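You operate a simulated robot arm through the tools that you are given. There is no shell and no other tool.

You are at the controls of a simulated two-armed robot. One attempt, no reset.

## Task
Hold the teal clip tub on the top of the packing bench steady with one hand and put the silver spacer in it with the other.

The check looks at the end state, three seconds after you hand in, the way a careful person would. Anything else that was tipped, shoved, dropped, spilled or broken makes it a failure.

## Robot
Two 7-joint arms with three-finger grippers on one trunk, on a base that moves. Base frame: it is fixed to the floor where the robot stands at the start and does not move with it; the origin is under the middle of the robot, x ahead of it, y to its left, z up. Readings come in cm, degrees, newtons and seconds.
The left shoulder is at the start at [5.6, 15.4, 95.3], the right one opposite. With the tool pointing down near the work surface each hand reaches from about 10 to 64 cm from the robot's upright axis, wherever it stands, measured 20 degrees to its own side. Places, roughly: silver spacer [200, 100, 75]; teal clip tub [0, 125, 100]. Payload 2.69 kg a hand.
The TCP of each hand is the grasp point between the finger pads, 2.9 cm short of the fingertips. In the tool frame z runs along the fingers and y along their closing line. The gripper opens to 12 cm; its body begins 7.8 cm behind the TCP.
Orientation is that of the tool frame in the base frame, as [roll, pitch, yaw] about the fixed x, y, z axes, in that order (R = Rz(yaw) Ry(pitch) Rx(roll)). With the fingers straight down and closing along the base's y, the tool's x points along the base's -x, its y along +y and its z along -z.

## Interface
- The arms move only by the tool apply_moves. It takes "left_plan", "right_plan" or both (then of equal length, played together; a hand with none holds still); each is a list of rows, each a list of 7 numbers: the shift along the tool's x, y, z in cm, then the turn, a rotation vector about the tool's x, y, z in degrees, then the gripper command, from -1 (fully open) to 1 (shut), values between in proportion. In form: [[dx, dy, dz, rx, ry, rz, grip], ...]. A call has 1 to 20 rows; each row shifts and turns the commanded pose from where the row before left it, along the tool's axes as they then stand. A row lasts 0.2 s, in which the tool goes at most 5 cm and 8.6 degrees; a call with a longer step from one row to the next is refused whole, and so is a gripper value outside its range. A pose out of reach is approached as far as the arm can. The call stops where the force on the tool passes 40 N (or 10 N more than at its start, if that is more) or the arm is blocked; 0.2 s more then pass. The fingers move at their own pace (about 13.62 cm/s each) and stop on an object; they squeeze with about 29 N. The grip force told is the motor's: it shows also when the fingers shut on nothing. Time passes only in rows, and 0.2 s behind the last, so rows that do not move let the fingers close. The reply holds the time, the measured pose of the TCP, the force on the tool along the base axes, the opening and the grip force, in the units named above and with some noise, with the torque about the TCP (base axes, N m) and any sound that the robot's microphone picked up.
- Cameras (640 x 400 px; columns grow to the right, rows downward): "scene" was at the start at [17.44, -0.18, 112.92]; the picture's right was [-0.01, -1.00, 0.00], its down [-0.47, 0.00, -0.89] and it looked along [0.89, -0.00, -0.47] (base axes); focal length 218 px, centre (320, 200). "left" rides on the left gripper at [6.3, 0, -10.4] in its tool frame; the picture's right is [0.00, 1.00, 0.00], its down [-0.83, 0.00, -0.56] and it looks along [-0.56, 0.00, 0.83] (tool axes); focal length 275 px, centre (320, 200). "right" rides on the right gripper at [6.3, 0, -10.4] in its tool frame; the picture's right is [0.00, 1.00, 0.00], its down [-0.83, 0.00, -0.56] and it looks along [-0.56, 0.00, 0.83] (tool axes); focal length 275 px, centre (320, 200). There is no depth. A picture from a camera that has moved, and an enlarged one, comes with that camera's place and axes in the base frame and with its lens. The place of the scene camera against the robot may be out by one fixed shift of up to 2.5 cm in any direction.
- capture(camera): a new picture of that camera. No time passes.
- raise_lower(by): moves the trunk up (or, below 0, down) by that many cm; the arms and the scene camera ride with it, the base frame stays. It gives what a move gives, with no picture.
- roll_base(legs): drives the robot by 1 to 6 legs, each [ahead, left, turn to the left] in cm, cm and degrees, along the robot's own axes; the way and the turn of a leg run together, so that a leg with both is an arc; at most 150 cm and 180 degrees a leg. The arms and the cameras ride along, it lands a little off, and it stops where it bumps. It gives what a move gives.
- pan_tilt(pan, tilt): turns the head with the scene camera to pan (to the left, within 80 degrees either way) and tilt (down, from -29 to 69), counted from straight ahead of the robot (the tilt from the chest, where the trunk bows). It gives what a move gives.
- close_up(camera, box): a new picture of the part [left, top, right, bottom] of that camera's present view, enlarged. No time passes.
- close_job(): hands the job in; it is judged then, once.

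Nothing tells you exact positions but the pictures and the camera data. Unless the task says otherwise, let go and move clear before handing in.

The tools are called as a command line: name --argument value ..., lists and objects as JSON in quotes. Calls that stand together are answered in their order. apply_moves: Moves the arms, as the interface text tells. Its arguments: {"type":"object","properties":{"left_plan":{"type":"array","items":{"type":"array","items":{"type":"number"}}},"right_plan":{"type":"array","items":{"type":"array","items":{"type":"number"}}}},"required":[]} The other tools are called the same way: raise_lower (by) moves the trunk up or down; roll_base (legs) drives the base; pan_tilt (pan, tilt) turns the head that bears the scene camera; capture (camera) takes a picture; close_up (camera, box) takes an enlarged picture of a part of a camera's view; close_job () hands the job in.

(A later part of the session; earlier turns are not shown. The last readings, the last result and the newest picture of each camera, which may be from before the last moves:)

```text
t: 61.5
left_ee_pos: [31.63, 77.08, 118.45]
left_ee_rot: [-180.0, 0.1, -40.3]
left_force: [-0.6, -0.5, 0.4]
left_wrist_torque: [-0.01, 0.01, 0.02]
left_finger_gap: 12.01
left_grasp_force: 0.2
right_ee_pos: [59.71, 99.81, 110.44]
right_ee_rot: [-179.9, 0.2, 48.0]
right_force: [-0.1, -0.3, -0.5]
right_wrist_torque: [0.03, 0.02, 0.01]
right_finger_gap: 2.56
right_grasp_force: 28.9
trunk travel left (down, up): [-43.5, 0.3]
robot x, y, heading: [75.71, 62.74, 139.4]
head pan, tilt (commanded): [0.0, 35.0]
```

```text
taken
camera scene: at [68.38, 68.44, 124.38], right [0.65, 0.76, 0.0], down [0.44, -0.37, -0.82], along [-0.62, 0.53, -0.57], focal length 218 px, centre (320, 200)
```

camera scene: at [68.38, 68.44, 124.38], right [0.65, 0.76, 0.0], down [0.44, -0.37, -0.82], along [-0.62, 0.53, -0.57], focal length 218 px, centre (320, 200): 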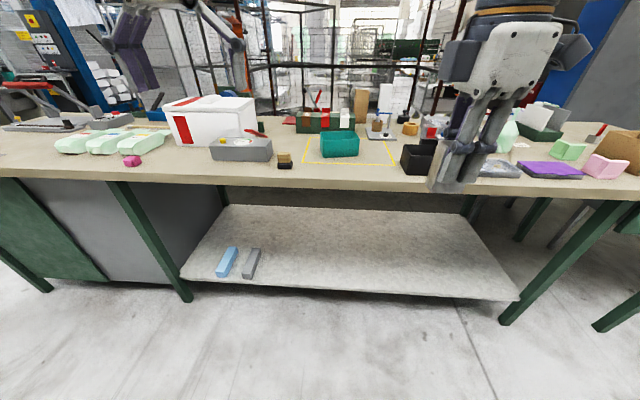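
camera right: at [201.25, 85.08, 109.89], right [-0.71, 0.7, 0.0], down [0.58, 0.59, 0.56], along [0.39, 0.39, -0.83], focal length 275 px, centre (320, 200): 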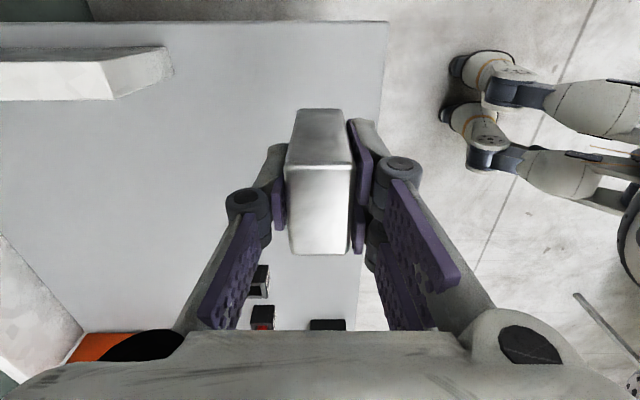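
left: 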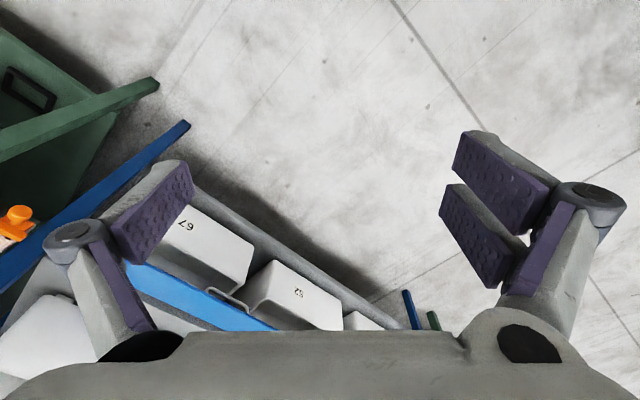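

close_up --camera "scene" --box '[200, 80, 456, 240]'

close_up --camera "scene" --box '[270, 110, 398, 190]'

capture --camera "right"

capture --camera "left"

```text
2.50 times, centred on (328, 160) of scene
camera zoom: at [68.38, 68.44, 124.38], right [0.65, 0.76, 0.0], down [0.44, -0.37, -0.82], along [-0.62, 0.53, -0.57], focal length 546 px, centre (300, 300)
```

zoom: 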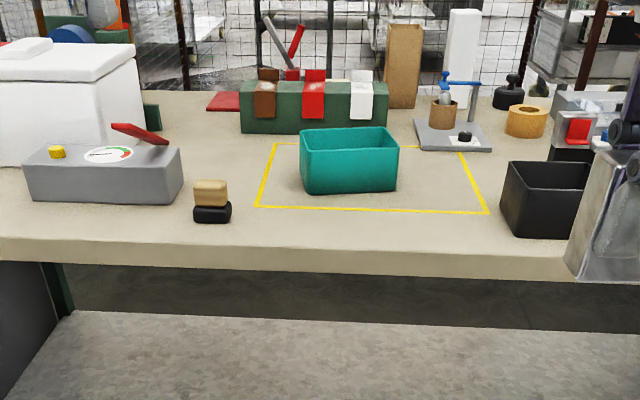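

```text
5.00 times, centred on (334, 150) of scene
camera zoom: at [68.38, 68.44, 124.38], right [0.65, 0.76, 0.0], down [0.44, -0.37, -0.82], along [-0.62, 0.53, -0.57], focal length 1091 px, centre (250, 450)
```

zoom: 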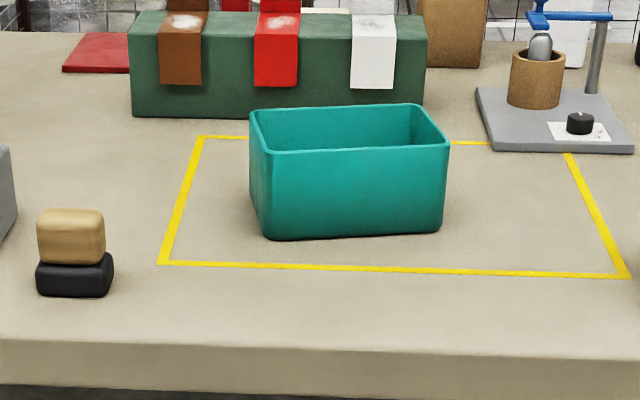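

```text
taken
camera right: at [64.01, 104.74, 120.81], right [0.75, -0.67, 0.0], down [-0.55, -0.62, 0.56], along [-0.37, -0.41, -0.83], focal length 275 px, centre (320, 200)
```

right: 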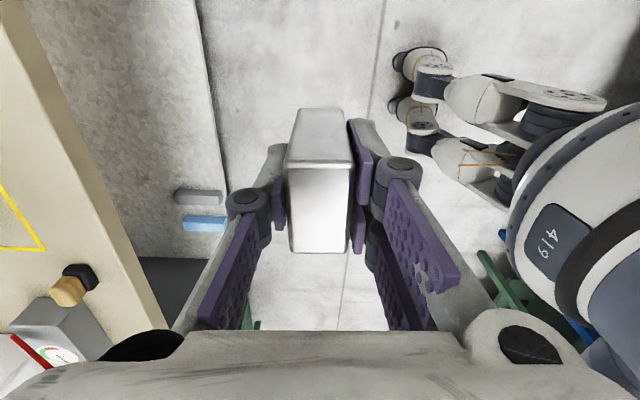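

```text
taken
camera left: at [36.31, 72.82, 128.78], right [-0.65, -0.76, 0.0], down [-0.63, 0.54, 0.56], along [-0.42, 0.36, -0.83], focal length 275 px, centre (320, 200)
```

left: 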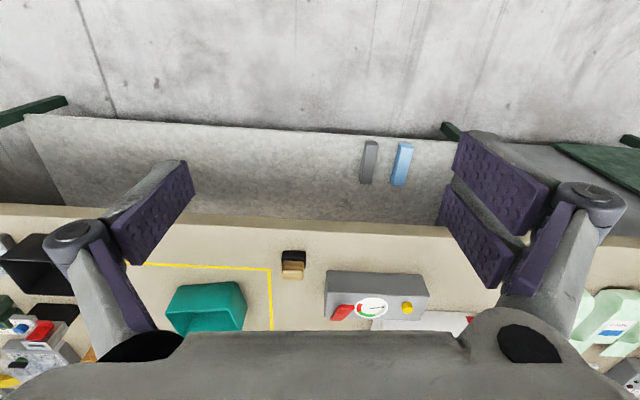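

The tub (teal, open, inside the yellow tape) is ahead, with a green ribboned box behind, a stacked block pair at its front left and a black bin to the right. I'll zoom in with the left wrist camera to triangulate.

close_up --camera "left" --box '[120, 230, 312, 350]'

close_up --camera "scene" --box '[310, 125, 374, 165]'

```text
3.33 times, centred on (216, 290) of left
camera zoom: at [36.31, 72.82, 128.78], right [-0.65, -0.76, 0.0], down [-0.63, 0.54, 0.56], along [-0.42, 0.36, -0.83], focal length 918 px, centre (667, -100)
```

zoom: 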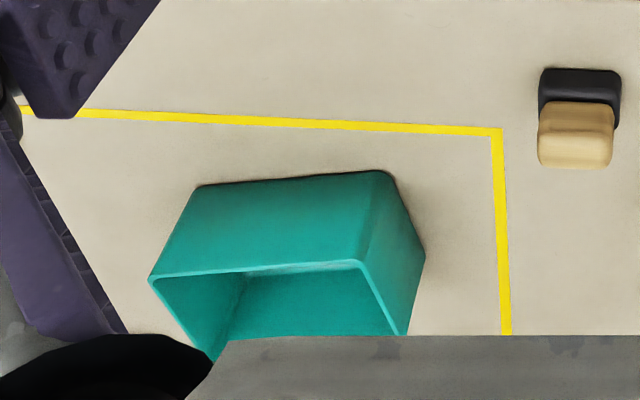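

```text
10.00 times, centred on (342, 145) of scene
camera zoom: at [68.38, 68.44, 124.38], right [0.65, 0.76, 0.0], down [0.44, -0.37, -0.82], along [-0.62, 0.53, -0.57], focal length 2183 px, centre (100, 750)
```

zoom: 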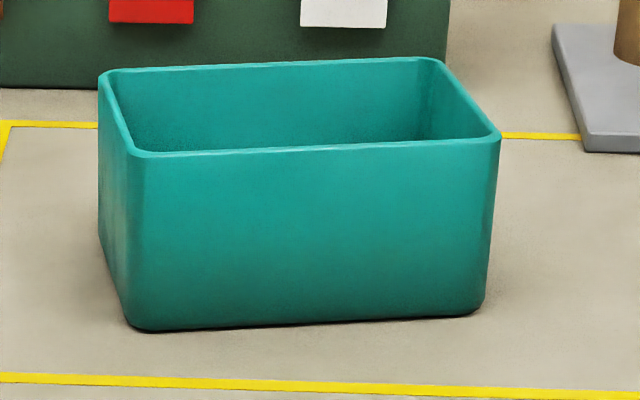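

Triangulated tub: about 14 × 9 × 7 cm, centre ≈ [10.6, 127.5], bench top z≈88, turned about 8–9° from my frontal. I'll roll closer in two careful steps with hands held high.

roll_base --legs '[[24, -5, 0]]'

capture --camera "scene"

```text
t: 63.3
left_ee_pos: [16.5, 96.4, 118.48]
left_ee_rot: [180.0, 0.2, -40.3]
left_force: [0.7, 0.5, 0.3]
left_wrist_torque: [0.01, 0.03, 0.0]
left_finger_gap: 12.01
left_grasp_force: 0.2
right_ee_pos: [44.64, 119.21, 110.49]
right_ee_rot: [-179.9, 0.2, 48.2]
right_force: [-0.6, 0.4, -1.5]
right_wrist_torque: [-0.04, -0.01, 0.01]
right_finger_gap: 2.54
right_grasp_force: 29.1
trunk travel left (down, up): [-43.5, 0.3]
robot x, y, heading: [60.82, 81.76, 139.6]
head pan, tilt (commanded): [0.0, 35.0]
```

```text
taken
camera scene: at [53.34, 87.77, 124.38], right [0.65, 0.76, 0.0], down [0.44, -0.37, -0.82], along [-0.62, 0.53, -0.57], focal length 218 px, centre (320, 200)
```

scene: 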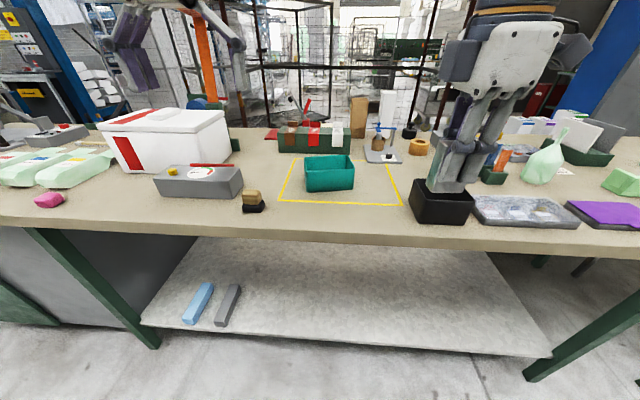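

I'm now 68 cm from the tub with the bench edge still ~47 cm from my axis. Before going closer, I'll test the left-hand posture up high: turn −90° about the tool axis so the fingers close front-to-back.

apply_moves --left_plan '[[0, 0, 1, 0, 0, -8.2, -1], [0, 0, 1, 0, 0, -8.2, -1], [0, 0, 1, 0, 0, -8.2, -1], [0, 0, 1, 0, 0, -8.2, -1], [0, 0, 0, 0, 0, -8.2, -1], [0, 0, 0, 0, 0, -8.2, -1], [0, 0, 0, 0, 0, -8.2, -1], [0, 0, 0, 0, 0, -8.2, -1], [0, 0, 0, 0, 0, -8.2, -1], [0, 0, 0, 0, 0, -8.2, -1]]'

capture --camera "left"

```text
t: 65.5
left_ee_pos: [16.47, 96.44, 114.39]
left_ee_rot: [-179.9, -0.2, 41.8]
left_force: [0.1, 0.1, 0.2]
left_wrist_torque: [-0.02, -0.01, 0.02]
left_finger_gap: 12.0
left_grasp_force: 0.1
right_ee_pos: [44.8, 119.24, 110.48]
right_ee_rot: [-179.9, 0.1, 48.0]
right_force: [-0.5, -0.2, -0.9]
right_wrist_torque: [-0.02, 0.01, -0.04]
right_finger_gap: 2.57
right_grasp_force: 28.9
trunk travel left (down, up): [-43.5, 0.3]
robot x, y, heading: [60.78, 82.3, 139.7]
head pan, tilt (commanded): [0.0, 35.0]
```

```text
taken
camera left: at [21.24, 100.4, 124.78], right [0.66, -0.75, 0.0], down [-0.62, -0.55, 0.56], along [-0.42, -0.37, -0.83], focal length 275 px, centre (320, 200)
```

left: 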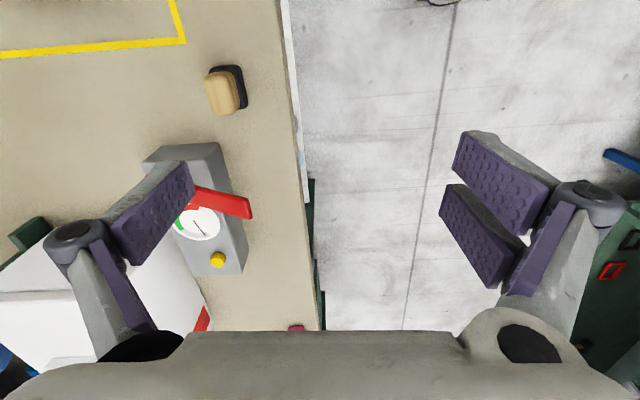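

Good, that works. Now rotate a little more to match the tub's angle and tilt the fingers 40° to point right-and-down, still up high.

apply_moves --left_plan '[[0, 0, 0, 0, 0, -7.8, -1], [0, 0, 0, 0, 0, -7.8, -1], [0, 0, 0, 0, 8, 0, -1], [0, 0, 0, 0, 8, 0, -1], [0, 0, 0, 0, 8, 0, -1], [0, 0, 0, 0, 8, 0, -1], [0, 0, 0, 0, 8, 0, -1], [0, 0, 0, 0, 0, 0, -1]]'

capture --camera "left"

capture --camera "scene"

```text
t: 67.3
left_ee_pos: [16.57, 96.47, 114.57]
left_ee_rot: [-179.8, -40.1, 57.2]
left_force: [-0.4, -0.5, -0.1]
left_wrist_torque: [0.01, -0.01, 0.0]
left_finger_gap: 12.0
left_grasp_force: 0.1
right_ee_pos: [44.69, 119.3, 110.46]
right_ee_rot: [-179.9, 0.1, 48.0]
right_force: [0.1, 0.4, -1.7]
right_wrist_torque: [-0.05, 0.0, 0.0]
right_finger_gap: 2.56
right_grasp_force: 28.5
trunk travel left (down, up): [-43.5, 0.3]
robot x, y, heading: [60.8, 81.39, 139.8]
head pan, tilt (commanded): [0.0, 35.0]
```

```text
taken
camera left: at [15.55, 94.63, 126.45], right [0.84, -0.54, -0.01], down [-0.54, -0.83, -0.11], along [0.06, 0.1, -0.99], focal length 275 px, centre (320, 200)
```

left: 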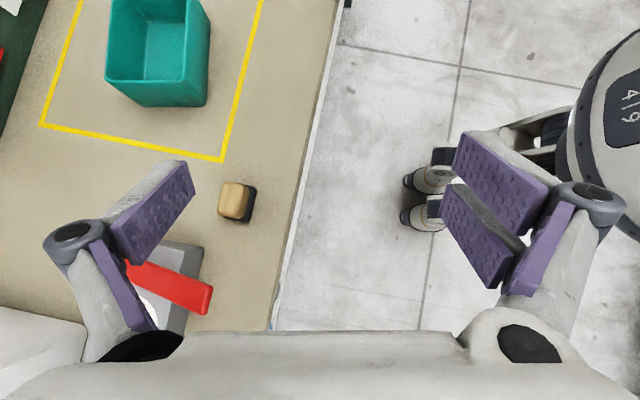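

```text
taken
camera scene: at [53.39, 87.76, 124.38], right [0.65, 0.76, 0.0], down [0.44, -0.37, -0.82], along [-0.62, 0.53, -0.57], focal length 218 px, centre (320, 200)
```

scene: 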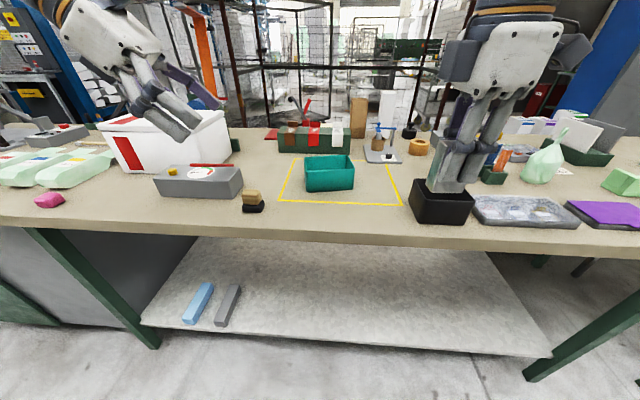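

The tilted posture works and gives a near-overhead view of the tub. Zooming to measure it.

close_up --camera "left" --box '[20, 0, 276, 160]'

```text
2.50 times, centred on (148, 80) of left
camera zoom: at [15.55, 94.63, 126.45], right [0.84, -0.54, -0.01], down [-0.54, -0.83, -0.11], along [0.06, 0.1, -0.99], focal length 688 px, centre (750, 500)
```

zoom: 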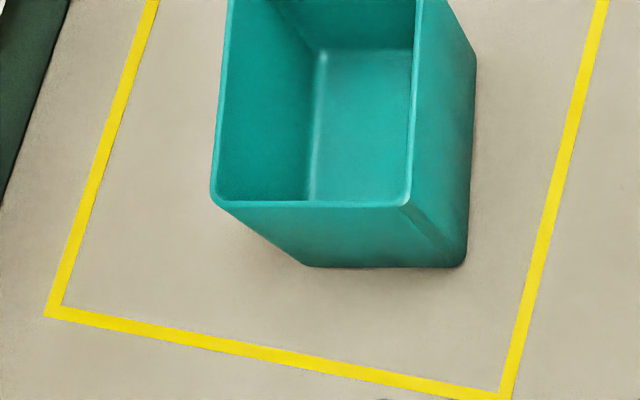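

Tub is aligned with the left tool's yaw (57°), rim corners FL≈[11.3,118.6], BL≈[3.4,123.7], width ≈9.3 cm – the 12 cm opening fits. Let me inspect gripper body sizes and the surroundings before going in.

close_up --camera "scene" --box '[400, 0, 620, 240]'

close_up --camera "scene" --box '[30, 0, 270, 150]'

close_up --camera "scene" --box '[240, 80, 480, 230]'

```text
1.67 times, centred on (510, 120) of scene
camera zoom: at [53.39, 87.76, 124.38], right [0.65, 0.76, 0.0], down [0.44, -0.37, -0.82], along [-0.62, 0.53, -0.57], focal length 364 px, centre (3, 333)
```

zoom: 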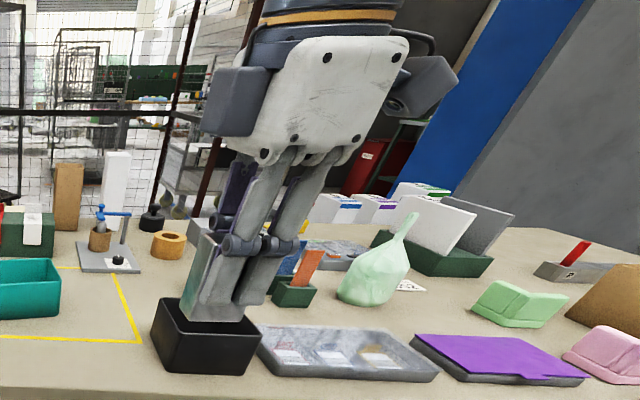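

```text
2.67 times, centred on (150, 75) of scene
camera zoom: at [53.39, 87.76, 124.38], right [0.65, 0.76, 0.0], down [0.44, -0.37, -0.82], along [-0.62, 0.53, -0.57], focal length 582 px, centre (773, 533)
```

zoom: 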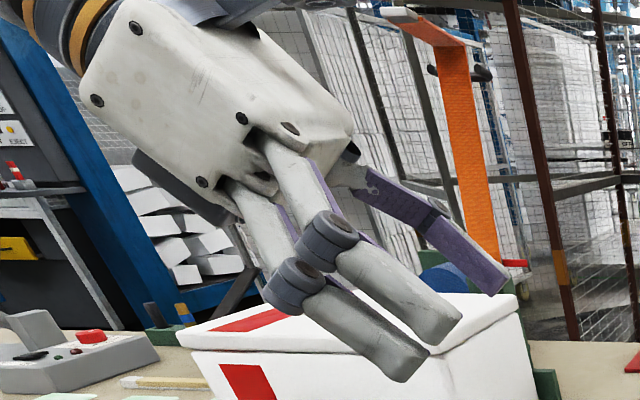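

```text
2.67 times, centred on (360, 155) of scene
camera zoom: at [53.39, 87.76, 124.38], right [0.65, 0.76, 0.0], down [0.44, -0.37, -0.82], along [-0.62, 0.53, -0.57], focal length 582 px, centre (213, 320)
```

zoom: 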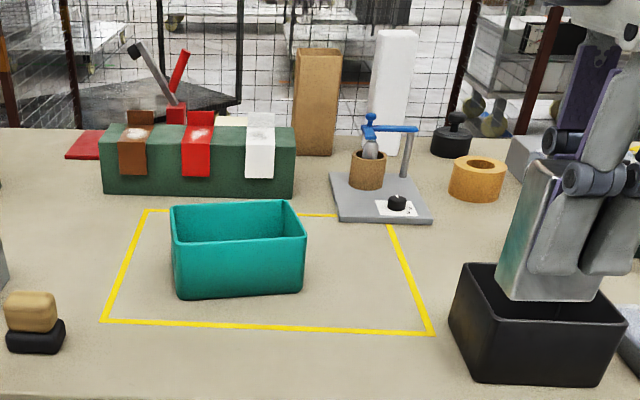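

Clearances look OK: the green box is ~20 cm behind the tub, the bin and dispenser over 10 cm away, and the stack ~14 cm left of the tub's left end. I'll roll 11 cm closer (hands stay above everything).

roll_base --legs '[[11, 0, 0]]'

capture --camera "left"

capture --camera "scene"

```text
t: 68.5
left_ee_pos: [8.25, 103.47, 114.55]
left_ee_rot: [-179.9, -40.0, 57.2]
left_force: [-0.8, 0.7, 0.4]
left_wrist_torque: [0.0, 0.01, -0.04]
left_finger_gap: 11.99
left_grasp_force: 0.1
right_ee_pos: [36.35, 126.31, 110.37]
right_ee_rot: [-179.9, 0.0, 48.1]
right_force: [0.4, 1.1, -0.8]
right_wrist_torque: [-0.02, 0.02, -0.01]
right_finger_gap: 2.52
right_grasp_force: 28.9
trunk travel left (down, up): [-43.5, 0.3]
robot x, y, heading: [52.65, 88.81, 139.6]
head pan, tilt (commanded): [0.0, 35.0]
```

```text
taken
camera left: at [7.19, 101.68, 126.44], right [0.84, -0.54, 0.0], down [-0.54, -0.83, -0.11], along [0.06, 0.09, -0.99], focal length 275 px, centre (320, 200)
```

left: 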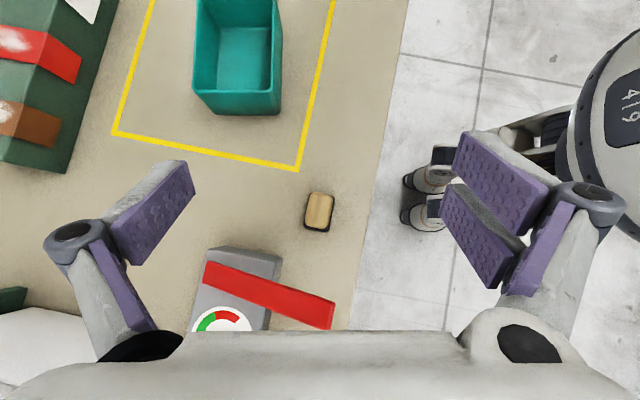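

```text
taken
camera scene: at [45.03, 94.81, 124.38], right [0.65, 0.76, 0.0], down [0.44, -0.37, -0.82], along [-0.62, 0.53, -0.57], focal length 218 px, centre (320, 200)
```

scene: 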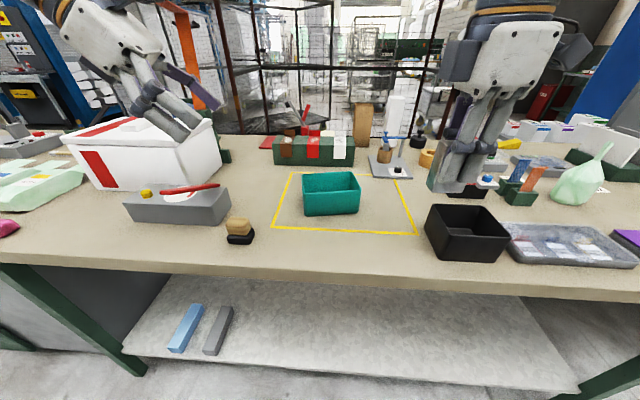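

close_up --camera "left" --box '[160, 0, 352, 120]'

```text
3.33 times, centred on (256, 60) of left
camera zoom: at [7.19, 101.68, 126.44], right [0.84, -0.54, 0.0], down [-0.54, -0.83, -0.11], along [0.06, 0.09, -0.99], focal length 918 px, centre (533, 667)
```

zoom: 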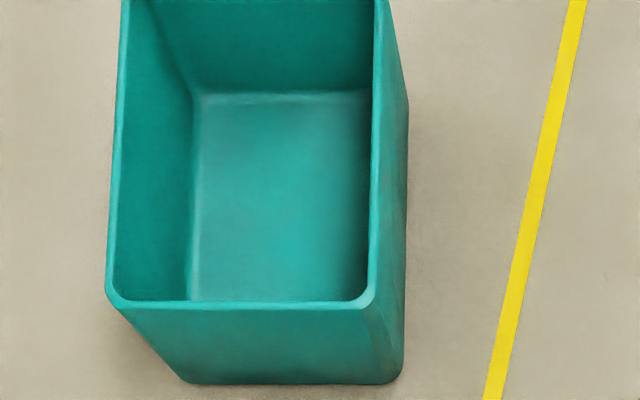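

Re-triangulated: rim z≈95.6, bench z≈87.4, rim FL [11.34,118.3], BL [3.45,123.4]. I'll tilt the left hand to 50° and move it above the tub's left end at z≈106.

apply_moves --left_plan '[[0, 0, 0, 0, 5, 0, -1], [0, 0, 0, 0, 5, 0, -1], [0.645, -1.688, 2.972, 0, 0, 0, -1], [0.645, -1.688, 2.972, 0, 0, 0, -1], [0.645, -1.688, 2.972, 0, 0, 0, -1], [0.645, -1.688, 2.972, 0, 0, 0, -1], [0.645, -1.688, 2.972, 0, 0, 0, -1], [0.645, -1.688, 2.972, 0, 0, 0, -1], [0, 0, 0, 0, 0, 0, -1]]'

capture --camera "left"

capture --camera "scene"

```text
t: 70.5
left_ee_pos: [8.38, 122.54, 106.04]
left_ee_rot: [-179.8, -50.1, 57.1]
left_force: [0.4, 0.4, 0.0]
left_wrist_torque: [-0.01, 0.01, -0.02]
left_finger_gap: 12.02
left_grasp_force: 0.1
right_ee_pos: [36.42, 126.41, 110.49]
right_ee_rot: [-179.8, 0.2, 48.1]
right_force: [0.1, 0.6, -0.4]
right_wrist_torque: [0.0, 0.0, 0.0]
right_finger_gap: 2.55
right_grasp_force: 29.2
trunk travel left (down, up): [-43.5, 0.3]
robot x, y, heading: [52.74, 88.73, 139.6]
head pan, tilt (commanded): [0.0, 35.0]
```

```text
taken
camera left: at [6.29, 118.98, 117.52], right [0.84, -0.54, -0.01], down [-0.52, -0.81, -0.28], along [0.15, 0.24, -0.96], focal length 275 px, centre (320, 200)
```

left: 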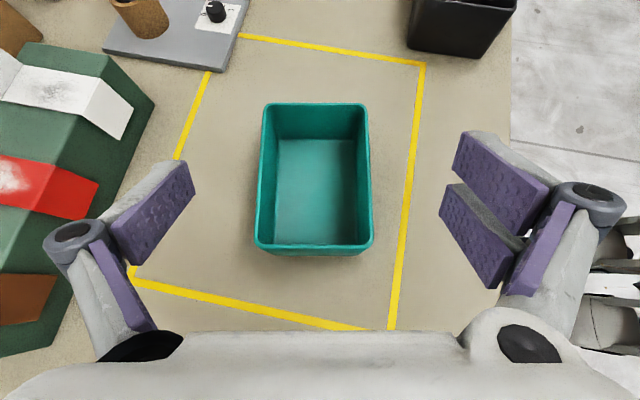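

```text
taken
camera scene: at [45.09, 94.72, 124.39], right [0.65, 0.76, 0.0], down [0.44, -0.37, -0.82], along [-0.62, 0.53, -0.57], focal length 218 px, centre (320, 200)
```

scene: 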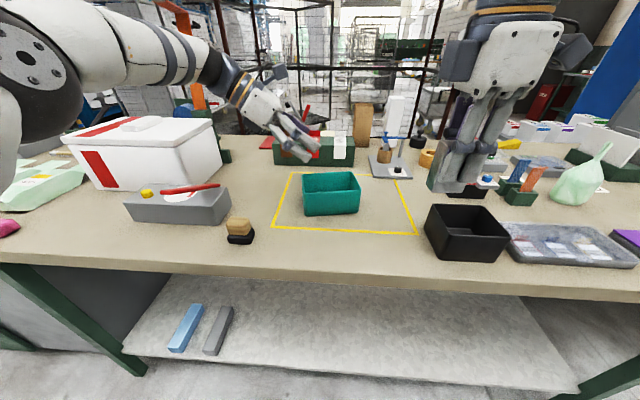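

The overhead view shows the tub nearly centred between the open fingers (about 0.4 cm off toward the back). I'll correct that and lower to just above the rim, then re-check.

apply_moves --left_plan '[[-1.555, -0.133, 1.517, 0, 0, 0, -1], [-1.555, -0.133, 1.517, 0, 0, 0, -1], [-1.555, -0.133, 1.517, 0, 0, 0, -1], [0, 0, 0, 0, 0, 0, -1]]'

capture --camera "left"

close_up --camera "scene" --box '[200, 100, 440, 250]'

```text
t: 71.5
left_ee_pos: [8.31, 123.17, 99.54]
left_ee_rot: [-179.9, -50.1, 57.2]
left_force: [0.0, 0.2, -0.6]
left_wrist_torque: [0.0, -0.01, -0.01]
left_finger_gap: 12.0
left_grasp_force: 0.0
right_ee_pos: [36.3, 126.23, 110.53]
right_ee_rot: [-179.9, 0.1, 48.1]
right_force: [-0.4, -0.4, -0.8]
right_wrist_torque: [-0.02, 0.02, 0.0]
right_finger_gap: 2.54
right_grasp_force: 28.9
trunk travel left (down, up): [-43.5, 0.3]
robot x, y, heading: [52.4, 89.17, 139.8]
head pan, tilt (commanded): [0.0, 35.0]
```

```text
taken
camera left: at [6.23, 119.71, 111.03], right [0.84, -0.54, -0.01], down [-0.52, -0.81, -0.28], along [0.15, 0.24, -0.96], focal length 275 px, centre (320, 200)
```

left: 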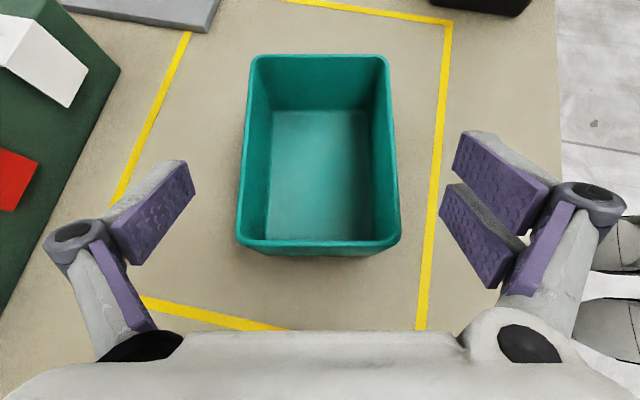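

```text
2.67 times, centred on (320, 175) of scene
camera zoom: at [45.08, 94.76, 124.38], right [0.65, 0.76, 0.0], down [0.44, -0.37, -0.82], along [-0.62, 0.53, -0.57], focal length 582 px, centre (320, 267)
```

zoom: 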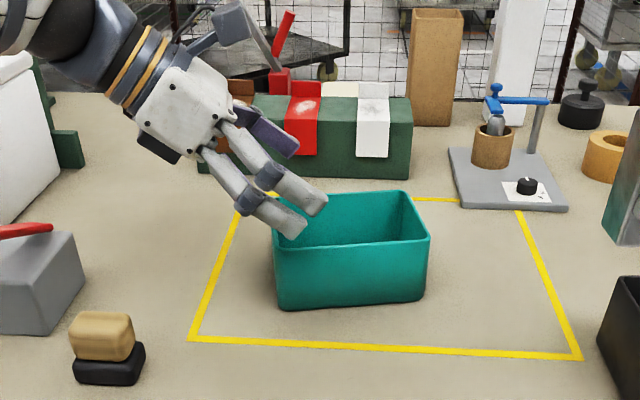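

Tub is now centred (cols 238–400 about 319). Lowering 6 cm more so the fingers straddle it.

apply_moves --left_plan '[[-1.544, 0, 1.291, 0, 0, 0, -1], [-1.544, 0, 1.291, 0, 0, 0, -1], [-1.544, 0, 1.291, 0, 0, 0, -1], [0, 0, 0, 0, 0, 0, -1]]'

capture --camera "left"

close_up --camera "scene" --box '[200, 100, 440, 250]'

```text
t: 72.5
left_ee_pos: [8.34, 123.12, 93.57]
left_ee_rot: [-179.8, -50.2, 57.1]
left_force: [0.0, -1.0, 0.4]
left_wrist_torque: [0.01, -0.01, 0.03]
left_finger_gap: 12.0
left_grasp_force: 0.1
right_ee_pos: [36.38, 126.26, 110.48]
right_ee_rot: [-179.9, 0.0, 48.1]
right_force: [-0.3, -0.4, -1.1]
right_wrist_torque: [0.03, -0.01, -0.02]
right_finger_gap: 2.53
right_grasp_force: 28.8
trunk travel left (down, up): [-43.5, 0.3]
robot x, y, heading: [51.97, 88.73, 139.7]
head pan, tilt (commanded): [0.0, 35.0]
```

```text
taken
camera left: at [6.19, 119.65, 104.98], right [0.84, -0.54, -0.01], down [-0.52, -0.81, -0.28], along [0.15, 0.24, -0.96], focal length 275 px, centre (320, 200)
```

left: 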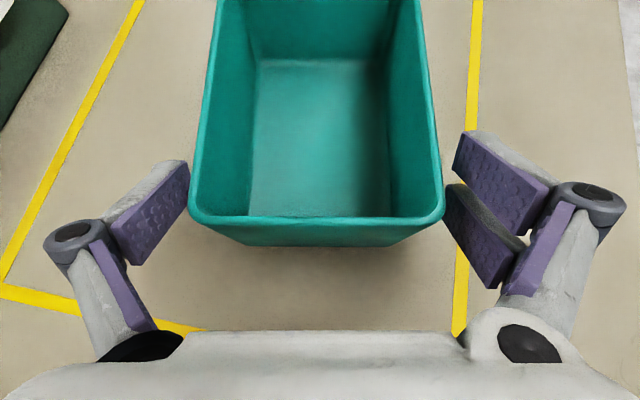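

```text
2.67 times, centred on (320, 175) of scene
camera zoom: at [45.08, 94.77, 124.38], right [0.65, 0.76, 0.0], down [0.44, -0.37, -0.82], along [-0.62, 0.53, -0.57], focal length 582 px, centre (320, 267)
```

zoom: 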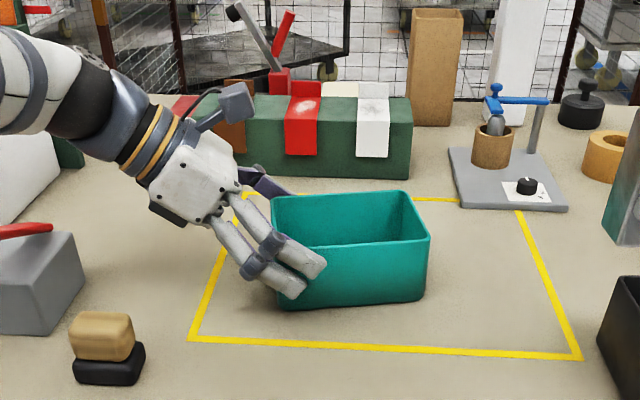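

The fingers straddle the tub's left end with clearance both sides. Closing the left gripper gradually.

apply_moves --left_plan '[[0, 0, 0, 0, 0, 0, -0.8], [0, 0, 0, 0, 0, 0, -0.7], [0, 0, 0, 0, 0, 0, -0.6], [0, 0, 0, 0, 0, 0, -0.5], [0, 0, 0, 0, 0, 0, -0.4]]'

capture --camera "left"

```text
t: 73.7
left_ee_pos: [8.35, 123.16, 93.52]
left_ee_rot: [-179.9, -50.1, 57.2]
left_force: [0.0, -1.2, 1.9]
left_wrist_torque: [0.01, 0.06, 0.0]
left_finger_gap: 9.93
left_grasp_force: 29.1
right_ee_pos: [36.38, 126.28, 110.52]
right_ee_rot: [-179.9, 0.1, 48.1]
right_force: [0.1, 0.1, -0.6]
right_wrist_torque: [0.02, -0.03, 0.03]
right_finger_gap: 2.54
right_grasp_force: 29.0
trunk travel left (down, up): [-43.5, 0.3]
robot x, y, heading: [52.74, 88.99, 139.8]
head pan, tilt (commanded): [0.0, 35.0]
```

```text
taken
camera left: at [6.17, 119.64, 105.01], right [0.84, -0.54, -0.01], down [-0.52, -0.81, -0.28], along [0.15, 0.24, -0.96], focal length 275 px, centre (320, 200)
```

left: 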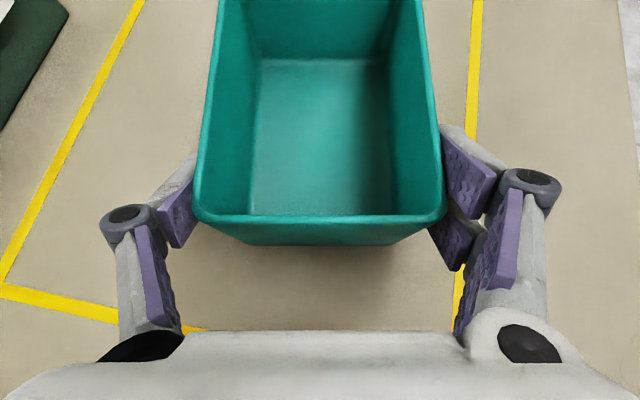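

The tub is held (9.9 cm, 29 N) and hardly moved. Now the right hand: rotate 9° to match the tub and move at height to a point just right of the tub.

apply_moves --right_plan '[[0, 0, 0, 0, 0, -4.55, 1], [0, 0, 0, 0, 0, -4.55, 1], [-0.75, -3.64, 0.3, 0, 0, 0, 1], [-0.75, -3.64, 0.3, 0, 0, 0, 1], [-0.75, -3.64, 0.3, 0, 0, 0, 1], [-0.75, -3.64, 0.3, 0, 0, 0, 1], [-0.75, -3.64, 0.3, 0, 0, 0, 1], [-0.75, -3.66, 0.3, 0, 0, 0, 1], [0, 0, 0, 0, 0, 0, 1]]'

capture --camera "right"

capture --camera "scene"

capture --camera "left"

```text
t: 75.7
left_ee_pos: [8.27, 123.16, 93.62]
left_ee_rot: [-179.9, -50.1, 57.2]
left_force: [-0.2, 0.7, 3.2]
left_wrist_torque: [0.06, -0.01, 0.06]
left_finger_gap: 9.97
left_grasp_force: 28.8
right_ee_pos: [21.27, 131.32, 107.24]
right_ee_rot: [-179.9, 0.0, 57.3]
right_force: [-0.3, -0.1, -1.1]
right_wrist_torque: [0.04, -0.02, 0.03]
right_finger_gap: 2.55
right_grasp_force: 28.9
right hand out of reach, approached as far as the arm can: row 7, 8
trunk travel left (down, up): [-43.5, 0.3]
robot x, y, heading: [52.43, 88.92, 139.6]
head pan, tilt (commanded): [0.0, 35.0]
```

```text
taken
camera right: at [24.77, 136.74, 117.65], right [0.84, -0.54, 0.0], down [-0.45, -0.7, 0.56], along [-0.3, -0.47, -0.83], focal length 275 px, centre (320, 200)
```

right: 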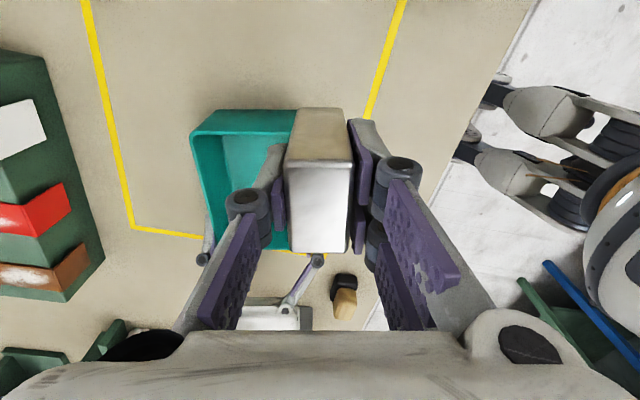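

```text
taken
camera scene: at [45.07, 94.77, 124.38], right [0.65, 0.76, 0.0], down [0.44, -0.37, -0.82], along [-0.62, 0.53, -0.57], focal length 218 px, centre (320, 200)
```

scene: 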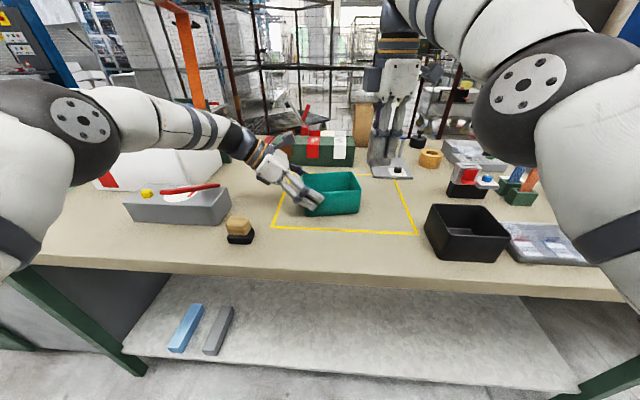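

```text
taken
camera left: at [6.17, 119.64, 105.0], right [0.84, -0.54, -0.01], down [-0.52, -0.81, -0.28], along [0.15, 0.24, -0.96], focal length 275 px, centre (320, 200)
```

left: 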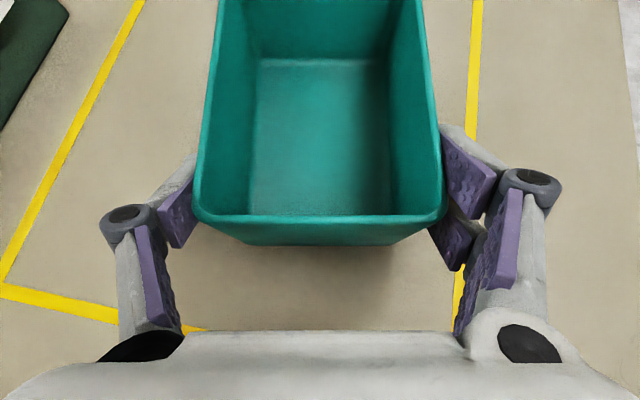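

The right hand stopped short: that straight-down pose at this height is at the edge of its reach. I'll tilt the right tool 15° (wrist toward me) while clear of the tub's right side, and come level with the tub centreline a bit lower, checking reach.

apply_moves --right_plan '[[0, 0, 0, 7.5, 0, 0, 1], [0, 0, 0, 7.5, 0, 0, 1], [0, 0, 0, 0, 0, 0, 1]]'

apply_moves --right_plan '[[0, -1.8, 1.517, 0, 0, 0, 1], [0, -1.8, 1.517, 0, 0, 0, 1], [0, -1.8, 1.517, 0, 0, 0, 1], [0, 0, 0, 0, 0, 0, 1]]'

capture --camera "scene"

capture --camera "left"

capture --camera "right"

```text
t: 76.5
left_ee_pos: [8.41, 123.18, 93.57]
left_ee_rot: [-179.7, -50.0, 57.1]
left_force: [-0.7, 0.2, 2.7]
left_wrist_torque: [0.02, 0.0, 0.0]
left_finger_gap: 9.95
left_grasp_force: 29.1
right_ee_pos: [17.13, 133.67, 109.53]
right_ee_rot: [-164.9, 0.0, 57.1]
right_force: [0.1, 0.4, -1.1]
right_wrist_torque: [-0.01, -0.01, 0.03]
right_finger_gap: 2.54
right_grasp_force: 29.0
right hand out of reach, approached as far as the arm can: row 1, 2
trunk travel left (down, up): [-43.5, 0.3]
robot x, y, heading: [52.55, 88.9, 139.8]
head pan, tilt (commanded): [0.0, 35.0]
```

```text
t: 77.5
left_ee_pos: [8.26, 123.09, 93.46]
left_ee_rot: [-179.7, -50.0, 57.1]
left_force: [1.1, -0.5, 3.7]
left_wrist_torque: [0.08, -0.03, -0.09]
left_finger_gap: 9.91
left_grasp_force: 29.3
right_ee_pos: [15.83, 134.5, 106.62]
right_ee_rot: [-164.8, 0.1, 57.3]
right_force: [-0.2, 0.4, -1.5]
right_wrist_torque: [0.0, 0.0, -0.03]
right_finger_gap: 2.54
right_grasp_force: 29.0
right hand out of reach, approached as far as the arm can: row 1, 2, 3
trunk travel left (down, up): [-43.5, 0.3]
robot x, y, heading: [52.54, 89.0, 139.8]
head pan, tilt (commanded): [0.0, 35.0]
```

```text
taken
camera scene: at [45.09, 94.76, 124.38], right [0.65, 0.76, 0.0], down [0.44, -0.37, -0.82], along [-0.62, 0.53, -0.57], focal length 218 px, centre (320, 200)
```

scene: 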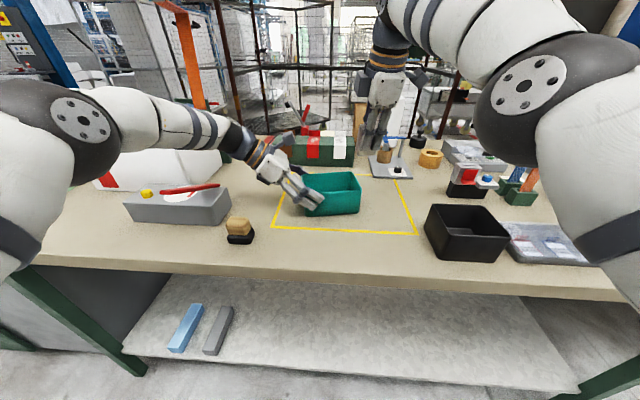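

```text
taken
camera left: at [6.2, 119.64, 105.0], right [0.84, -0.54, -0.01], down [-0.52, -0.81, -0.28], along [0.15, 0.24, -0.96], focal length 275 px, centre (320, 200)
```

left: 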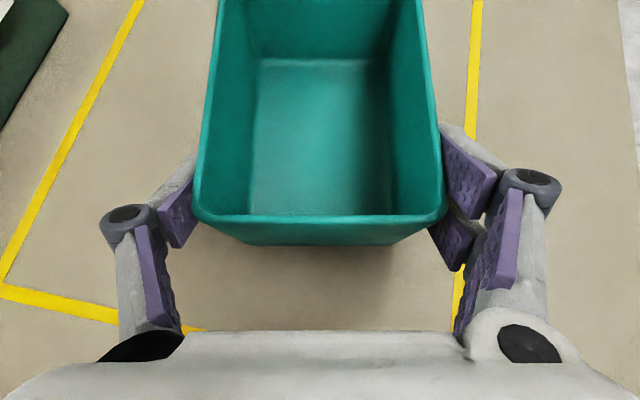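

```text
taken
camera right: at [21.57, 138.34, 116.54], right [0.81, -0.52, -0.26], down [-0.33, -0.78, 0.54], along [-0.48, -0.35, -0.8], focal length 275 px, centre (320, 200)
```

right: 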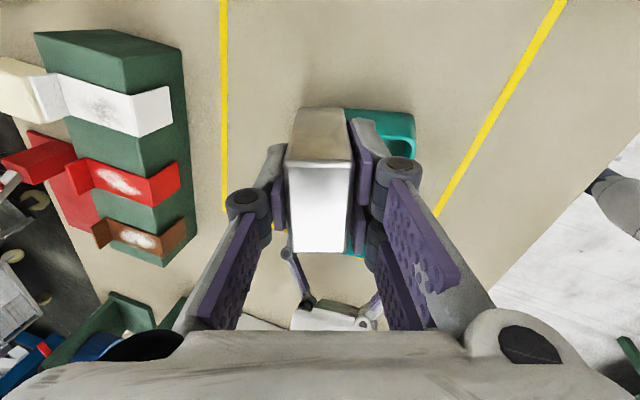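

With the tilt, the hand now reaches the tub's centreline at its right side; its commanded pose is a bit beyond the reached one, so I'll bring the command back to a reachable point (y≈0, z≈103) and verify they agree.

apply_moves --right_plan '[[0, 3.44, 0.475, 0, 0, 0, 1], [0, 3.44, 0.475, 0, 0, 0, 1], [0, 0, 0, 0, 0, 0, 1]]'

```text
t: 78.3
left_ee_pos: [8.35, 123.21, 93.56]
left_ee_rot: [-179.8, -50.1, 57.2]
left_force: [0.3, -1.3, 3.8]
left_wrist_torque: [0.03, -0.1, -0.12]
left_finger_gap: 9.97
left_grasp_force: 28.9
right_ee_pos: [21.07, 130.98, 103.83]
right_ee_rot: [-164.8, 0.1, 57.2]
right_force: [-0.7, -0.5, -1.4]
right_wrist_torque: [0.02, 0.03, -0.05]
right_finger_gap: 2.53
right_grasp_force: 28.4
trunk travel left (down, up): [-43.5, 0.3]
robot x, y, heading: [52.47, 88.62, 139.6]
head pan, tilt (commanded): [0.0, 35.0]
```

apply_moves --right_plan '[[0, 0, 0, 0, 0, 0, 1], [0, 0, 0, 0, 0, 0, 1]]'

close_up --camera "scene" --box '[220, 60, 476, 220]'

capture --camera "right"

```text
t: 78.9
left_ee_pos: [8.3, 123.29, 93.6]
left_ee_rot: [-179.8, -50.0, 57.2]
left_force: [-0.8, -0.8, 3.3]
left_wrist_torque: [0.0, -0.06, -0.06]
left_finger_gap: 9.94
left_grasp_force: 29.0
right_ee_pos: [21.19, 131.05, 103.79]
right_ee_rot: [-165.0, 0.1, 57.1]
right_force: [0.4, 0.3, -1.9]
right_wrist_torque: [0.02, -0.01, 0.0]
right_finger_gap: 2.55
right_grasp_force: 28.5
trunk travel left (down, up): [-43.5, 0.3]
robot x, y, heading: [52.64, 88.73, 139.9]
head pan, tilt (commanded): [0.0, 35.0]
```

```text
2.50 times, centred on (348, 140) of scene
camera zoom: at [45.08, 94.76, 124.38], right [0.65, 0.76, 0.0], down [0.44, -0.37, -0.82], along [-0.62, 0.53, -0.57], focal length 546 px, centre (250, 350)
```

zoom: 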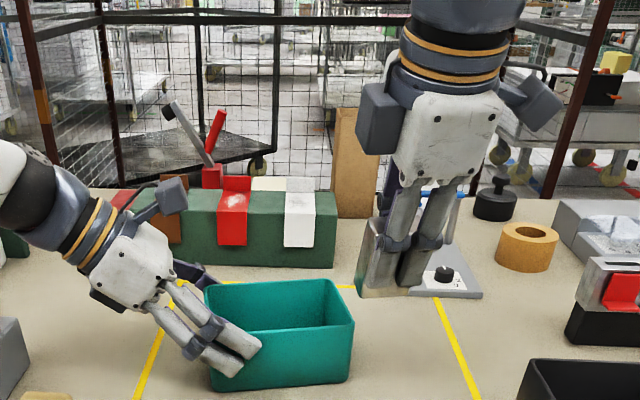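

```text
taken
camera right: at [26.85, 134.94, 113.8], right [0.81, -0.52, -0.26], down [-0.33, -0.78, 0.54], along [-0.48, -0.35, -0.8], focal length 275 px, centre (320, 200)
```

right: 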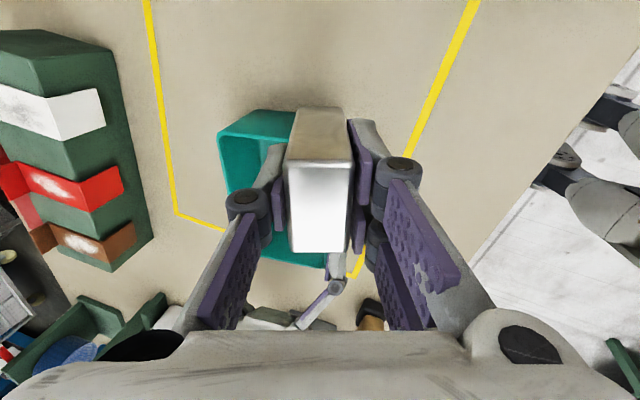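

The fingers' knuckles are about as wide as the tub's short inner width, so the closing line should lie along the tub's long axis instead. I'll back the right hand off toward me, level it, and turn it 90° there, clear of the tub.

apply_moves --right_plan '[[0, 2.155, -1.615, 0, 0, 0, 1], [0, 2.155, -1.615, 0, 0, 0, 1], [0, 0, 0, -7.5, 0, 0, 1], [0, 0, 0, -7.5, 0, 0, 1], [0, 0, 0, 0, 0, 8.2, 1], [0, 0, 0, 0, 0, 8.2, 1], [0, 0, 0, 0, 0, 8.2, 1], [0, 0, 0, 0, 0, 8.2, 1], [0, 0, 0, 0, 0, 8.2, 1], [0, 0, 0, 0, 0, 8.2, 1], [0, 0, 0, 0, 0, 8.2, 1], [0, 0, 0, 0, 0, 8.2, 1], [0, 0, 0, 0, 0, 8.2, 1], [0, 0, 0, 0, 0, 8.2, 1], [0, 0, 0, 0, 0, 8.0, 1], [0, 0, 0, 0, 0, 0, 1]]'

capture --camera "right"

capture --camera "scene"

```text
t: 82.3
left_ee_pos: [8.29, 123.11, 93.49]
left_ee_rot: [-179.8, -50.1, 57.1]
left_force: [0.0, 0.0, 3.8]
left_wrist_torque: [0.03, 0.04, 0.03]
left_finger_gap: 9.97
left_grasp_force: 29.7
right_ee_pos: [25.36, 128.42, 105.77]
right_ee_rot: [-180.0, 0.1, -32.8]
right_force: [0.8, 0.1, -2.2]
right_wrist_torque: [0.02, -0.05, 0.0]
right_finger_gap: 2.56
right_grasp_force: 28.7
trunk travel left (down, up): [-43.5, 0.3]
robot x, y, heading: [52.28, 89.06, 139.8]
head pan, tilt (commanded): [0.0, 35.0]
```

```text
taken
camera right: at [30.78, 124.98, 116.11], right [-0.54, -0.84, 0.0], down [-0.7, 0.45, 0.56], along [-0.47, 0.3, -0.83], focal length 275 px, centre (320, 200)
```

right: 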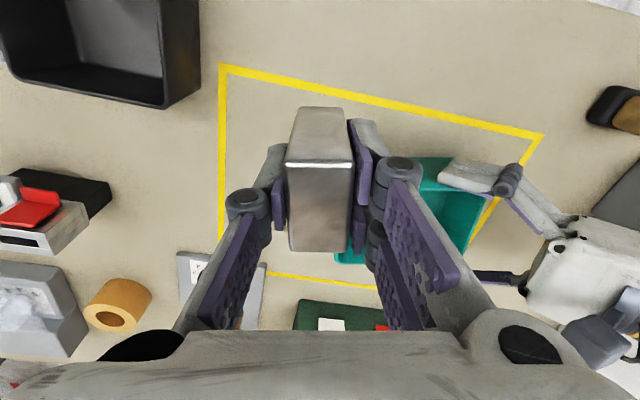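

```text
taken
camera scene: at [45.07, 94.77, 124.38], right [0.65, 0.76, 0.0], down [0.44, -0.37, -0.82], along [-0.62, 0.53, -0.57], focal length 218 px, centre (320, 200)
```

scene: 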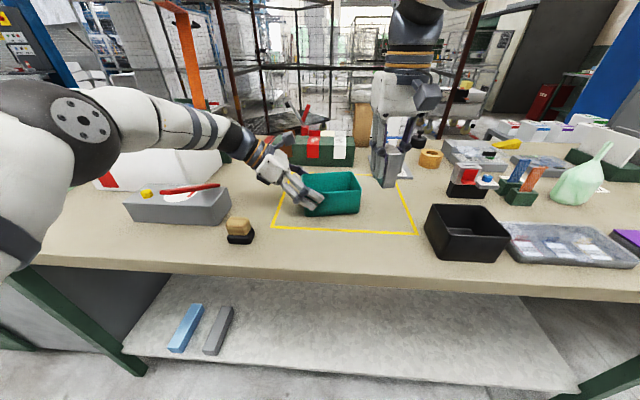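

The orientation now suits the tub's long axis. I'll move away from me to the tub's centreline (staying right of the tub) at z≈103, testing reach without tilt.

apply_moves --right_plan '[[-2.85, 0, 0.7, 0, 0, 0, 1], [-2.85, 0, 0.7, 0, 0, 0, 1], [-2.85, 0, 0.7, 0, 0, 0, 1], [-2.85, 0, 0.7, 0, 0, 0, 1], [0, 0, 0, 0, 0, 0, 1], [0, 0, 0, 0, 0, 0, 1]]'

capture --camera "right"

close_up --camera "scene" --box '[220, 60, 476, 220]'

```text
t: 83.7
left_ee_pos: [8.32, 123.27, 93.59]
left_ee_rot: [-179.8, -50.1, 57.2]
left_force: [-0.4, 0.5, 3.1]
left_wrist_torque: [0.0, -0.05, 0.01]
left_finger_gap: 9.92
left_grasp_force: 29.7
right_ee_pos: [19.52, 132.16, 102.18]
right_ee_rot: [-180.0, 0.1, -32.9]
right_force: [0.1, 0.2, -1.1]
right_wrist_torque: [0.01, 0.0, 0.0]
right_finger_gap: 2.53
right_grasp_force: 28.7
right hand out of reach, approached as far as the arm can: row 3, 4
trunk travel left (down, up): [-43.5, 0.3]
robot x, y, heading: [52.62, 88.27, 139.5]
head pan, tilt (commanded): [0.0, 35.0]
```

```text
taken
camera right: at [25.0, 128.84, 112.52], right [-0.54, -0.84, 0.0], down [-0.7, 0.45, 0.56], along [-0.47, 0.3, -0.83], focal length 275 px, centre (320, 200)
```

right: 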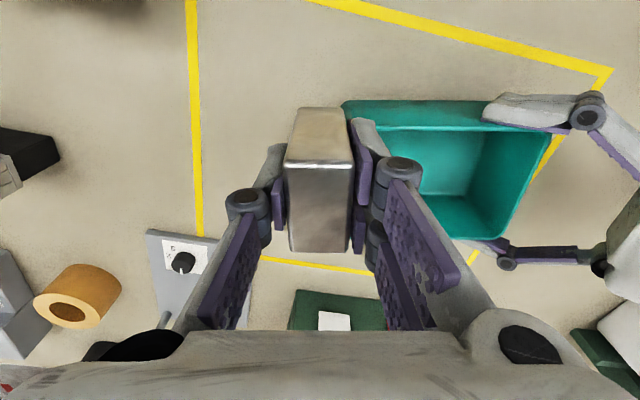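

```text
2.50 times, centred on (348, 140) of scene
camera zoom: at [45.07, 94.76, 124.38], right [0.65, 0.76, 0.0], down [0.44, -0.37, -0.82], along [-0.62, 0.53, -0.57], focal length 546 px, centre (250, 350)
```

zoom: 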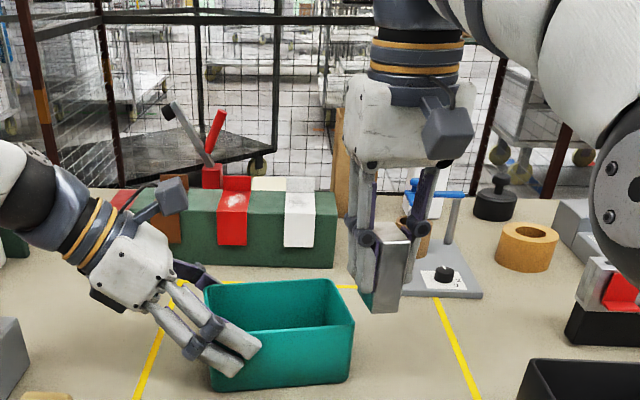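

Reach again ends short when level (about 4.5 cm before the centreline). I'll back off 2 cm, tilt the tool 15° (wrist toward me) as before, and check.

apply_moves --right_plan '[[2, 0, -2, 0, 0, 0, 1], [0, 0, 0, 0, -5, 0, 1], [0, 0, 0, 0, -5, 0, 1], [0, 0, 0, 0, -5, 0, 1], [0, 0, 0, 0, -5, 0, 1], [0, 0, 0, 0, 0, 0, 1]]'

```text
t: 85.1
left_ee_pos: [8.26, 123.18, 93.67]
left_ee_rot: [-179.9, -50.1, 57.2]
left_force: [0.2, -0.3, 2.6]
left_wrist_torque: [0.01, -0.02, -0.04]
left_finger_gap: 9.96
left_grasp_force: 28.9
right_ee_pos: [21.28, 131.09, 104.21]
right_ee_rot: [179.9, 20.2, -32.9]
right_force: [-0.8, 0.0, -1.7]
right_wrist_torque: [-0.02, -0.01, 0.03]
right_finger_gap: 2.56
right_grasp_force: 29.5
trunk travel left (down, up): [-43.5, 0.3]
robot x, y, heading: [52.36, 89.14, 139.6]
head pan, tilt (commanded): [0.0, 35.0]
```

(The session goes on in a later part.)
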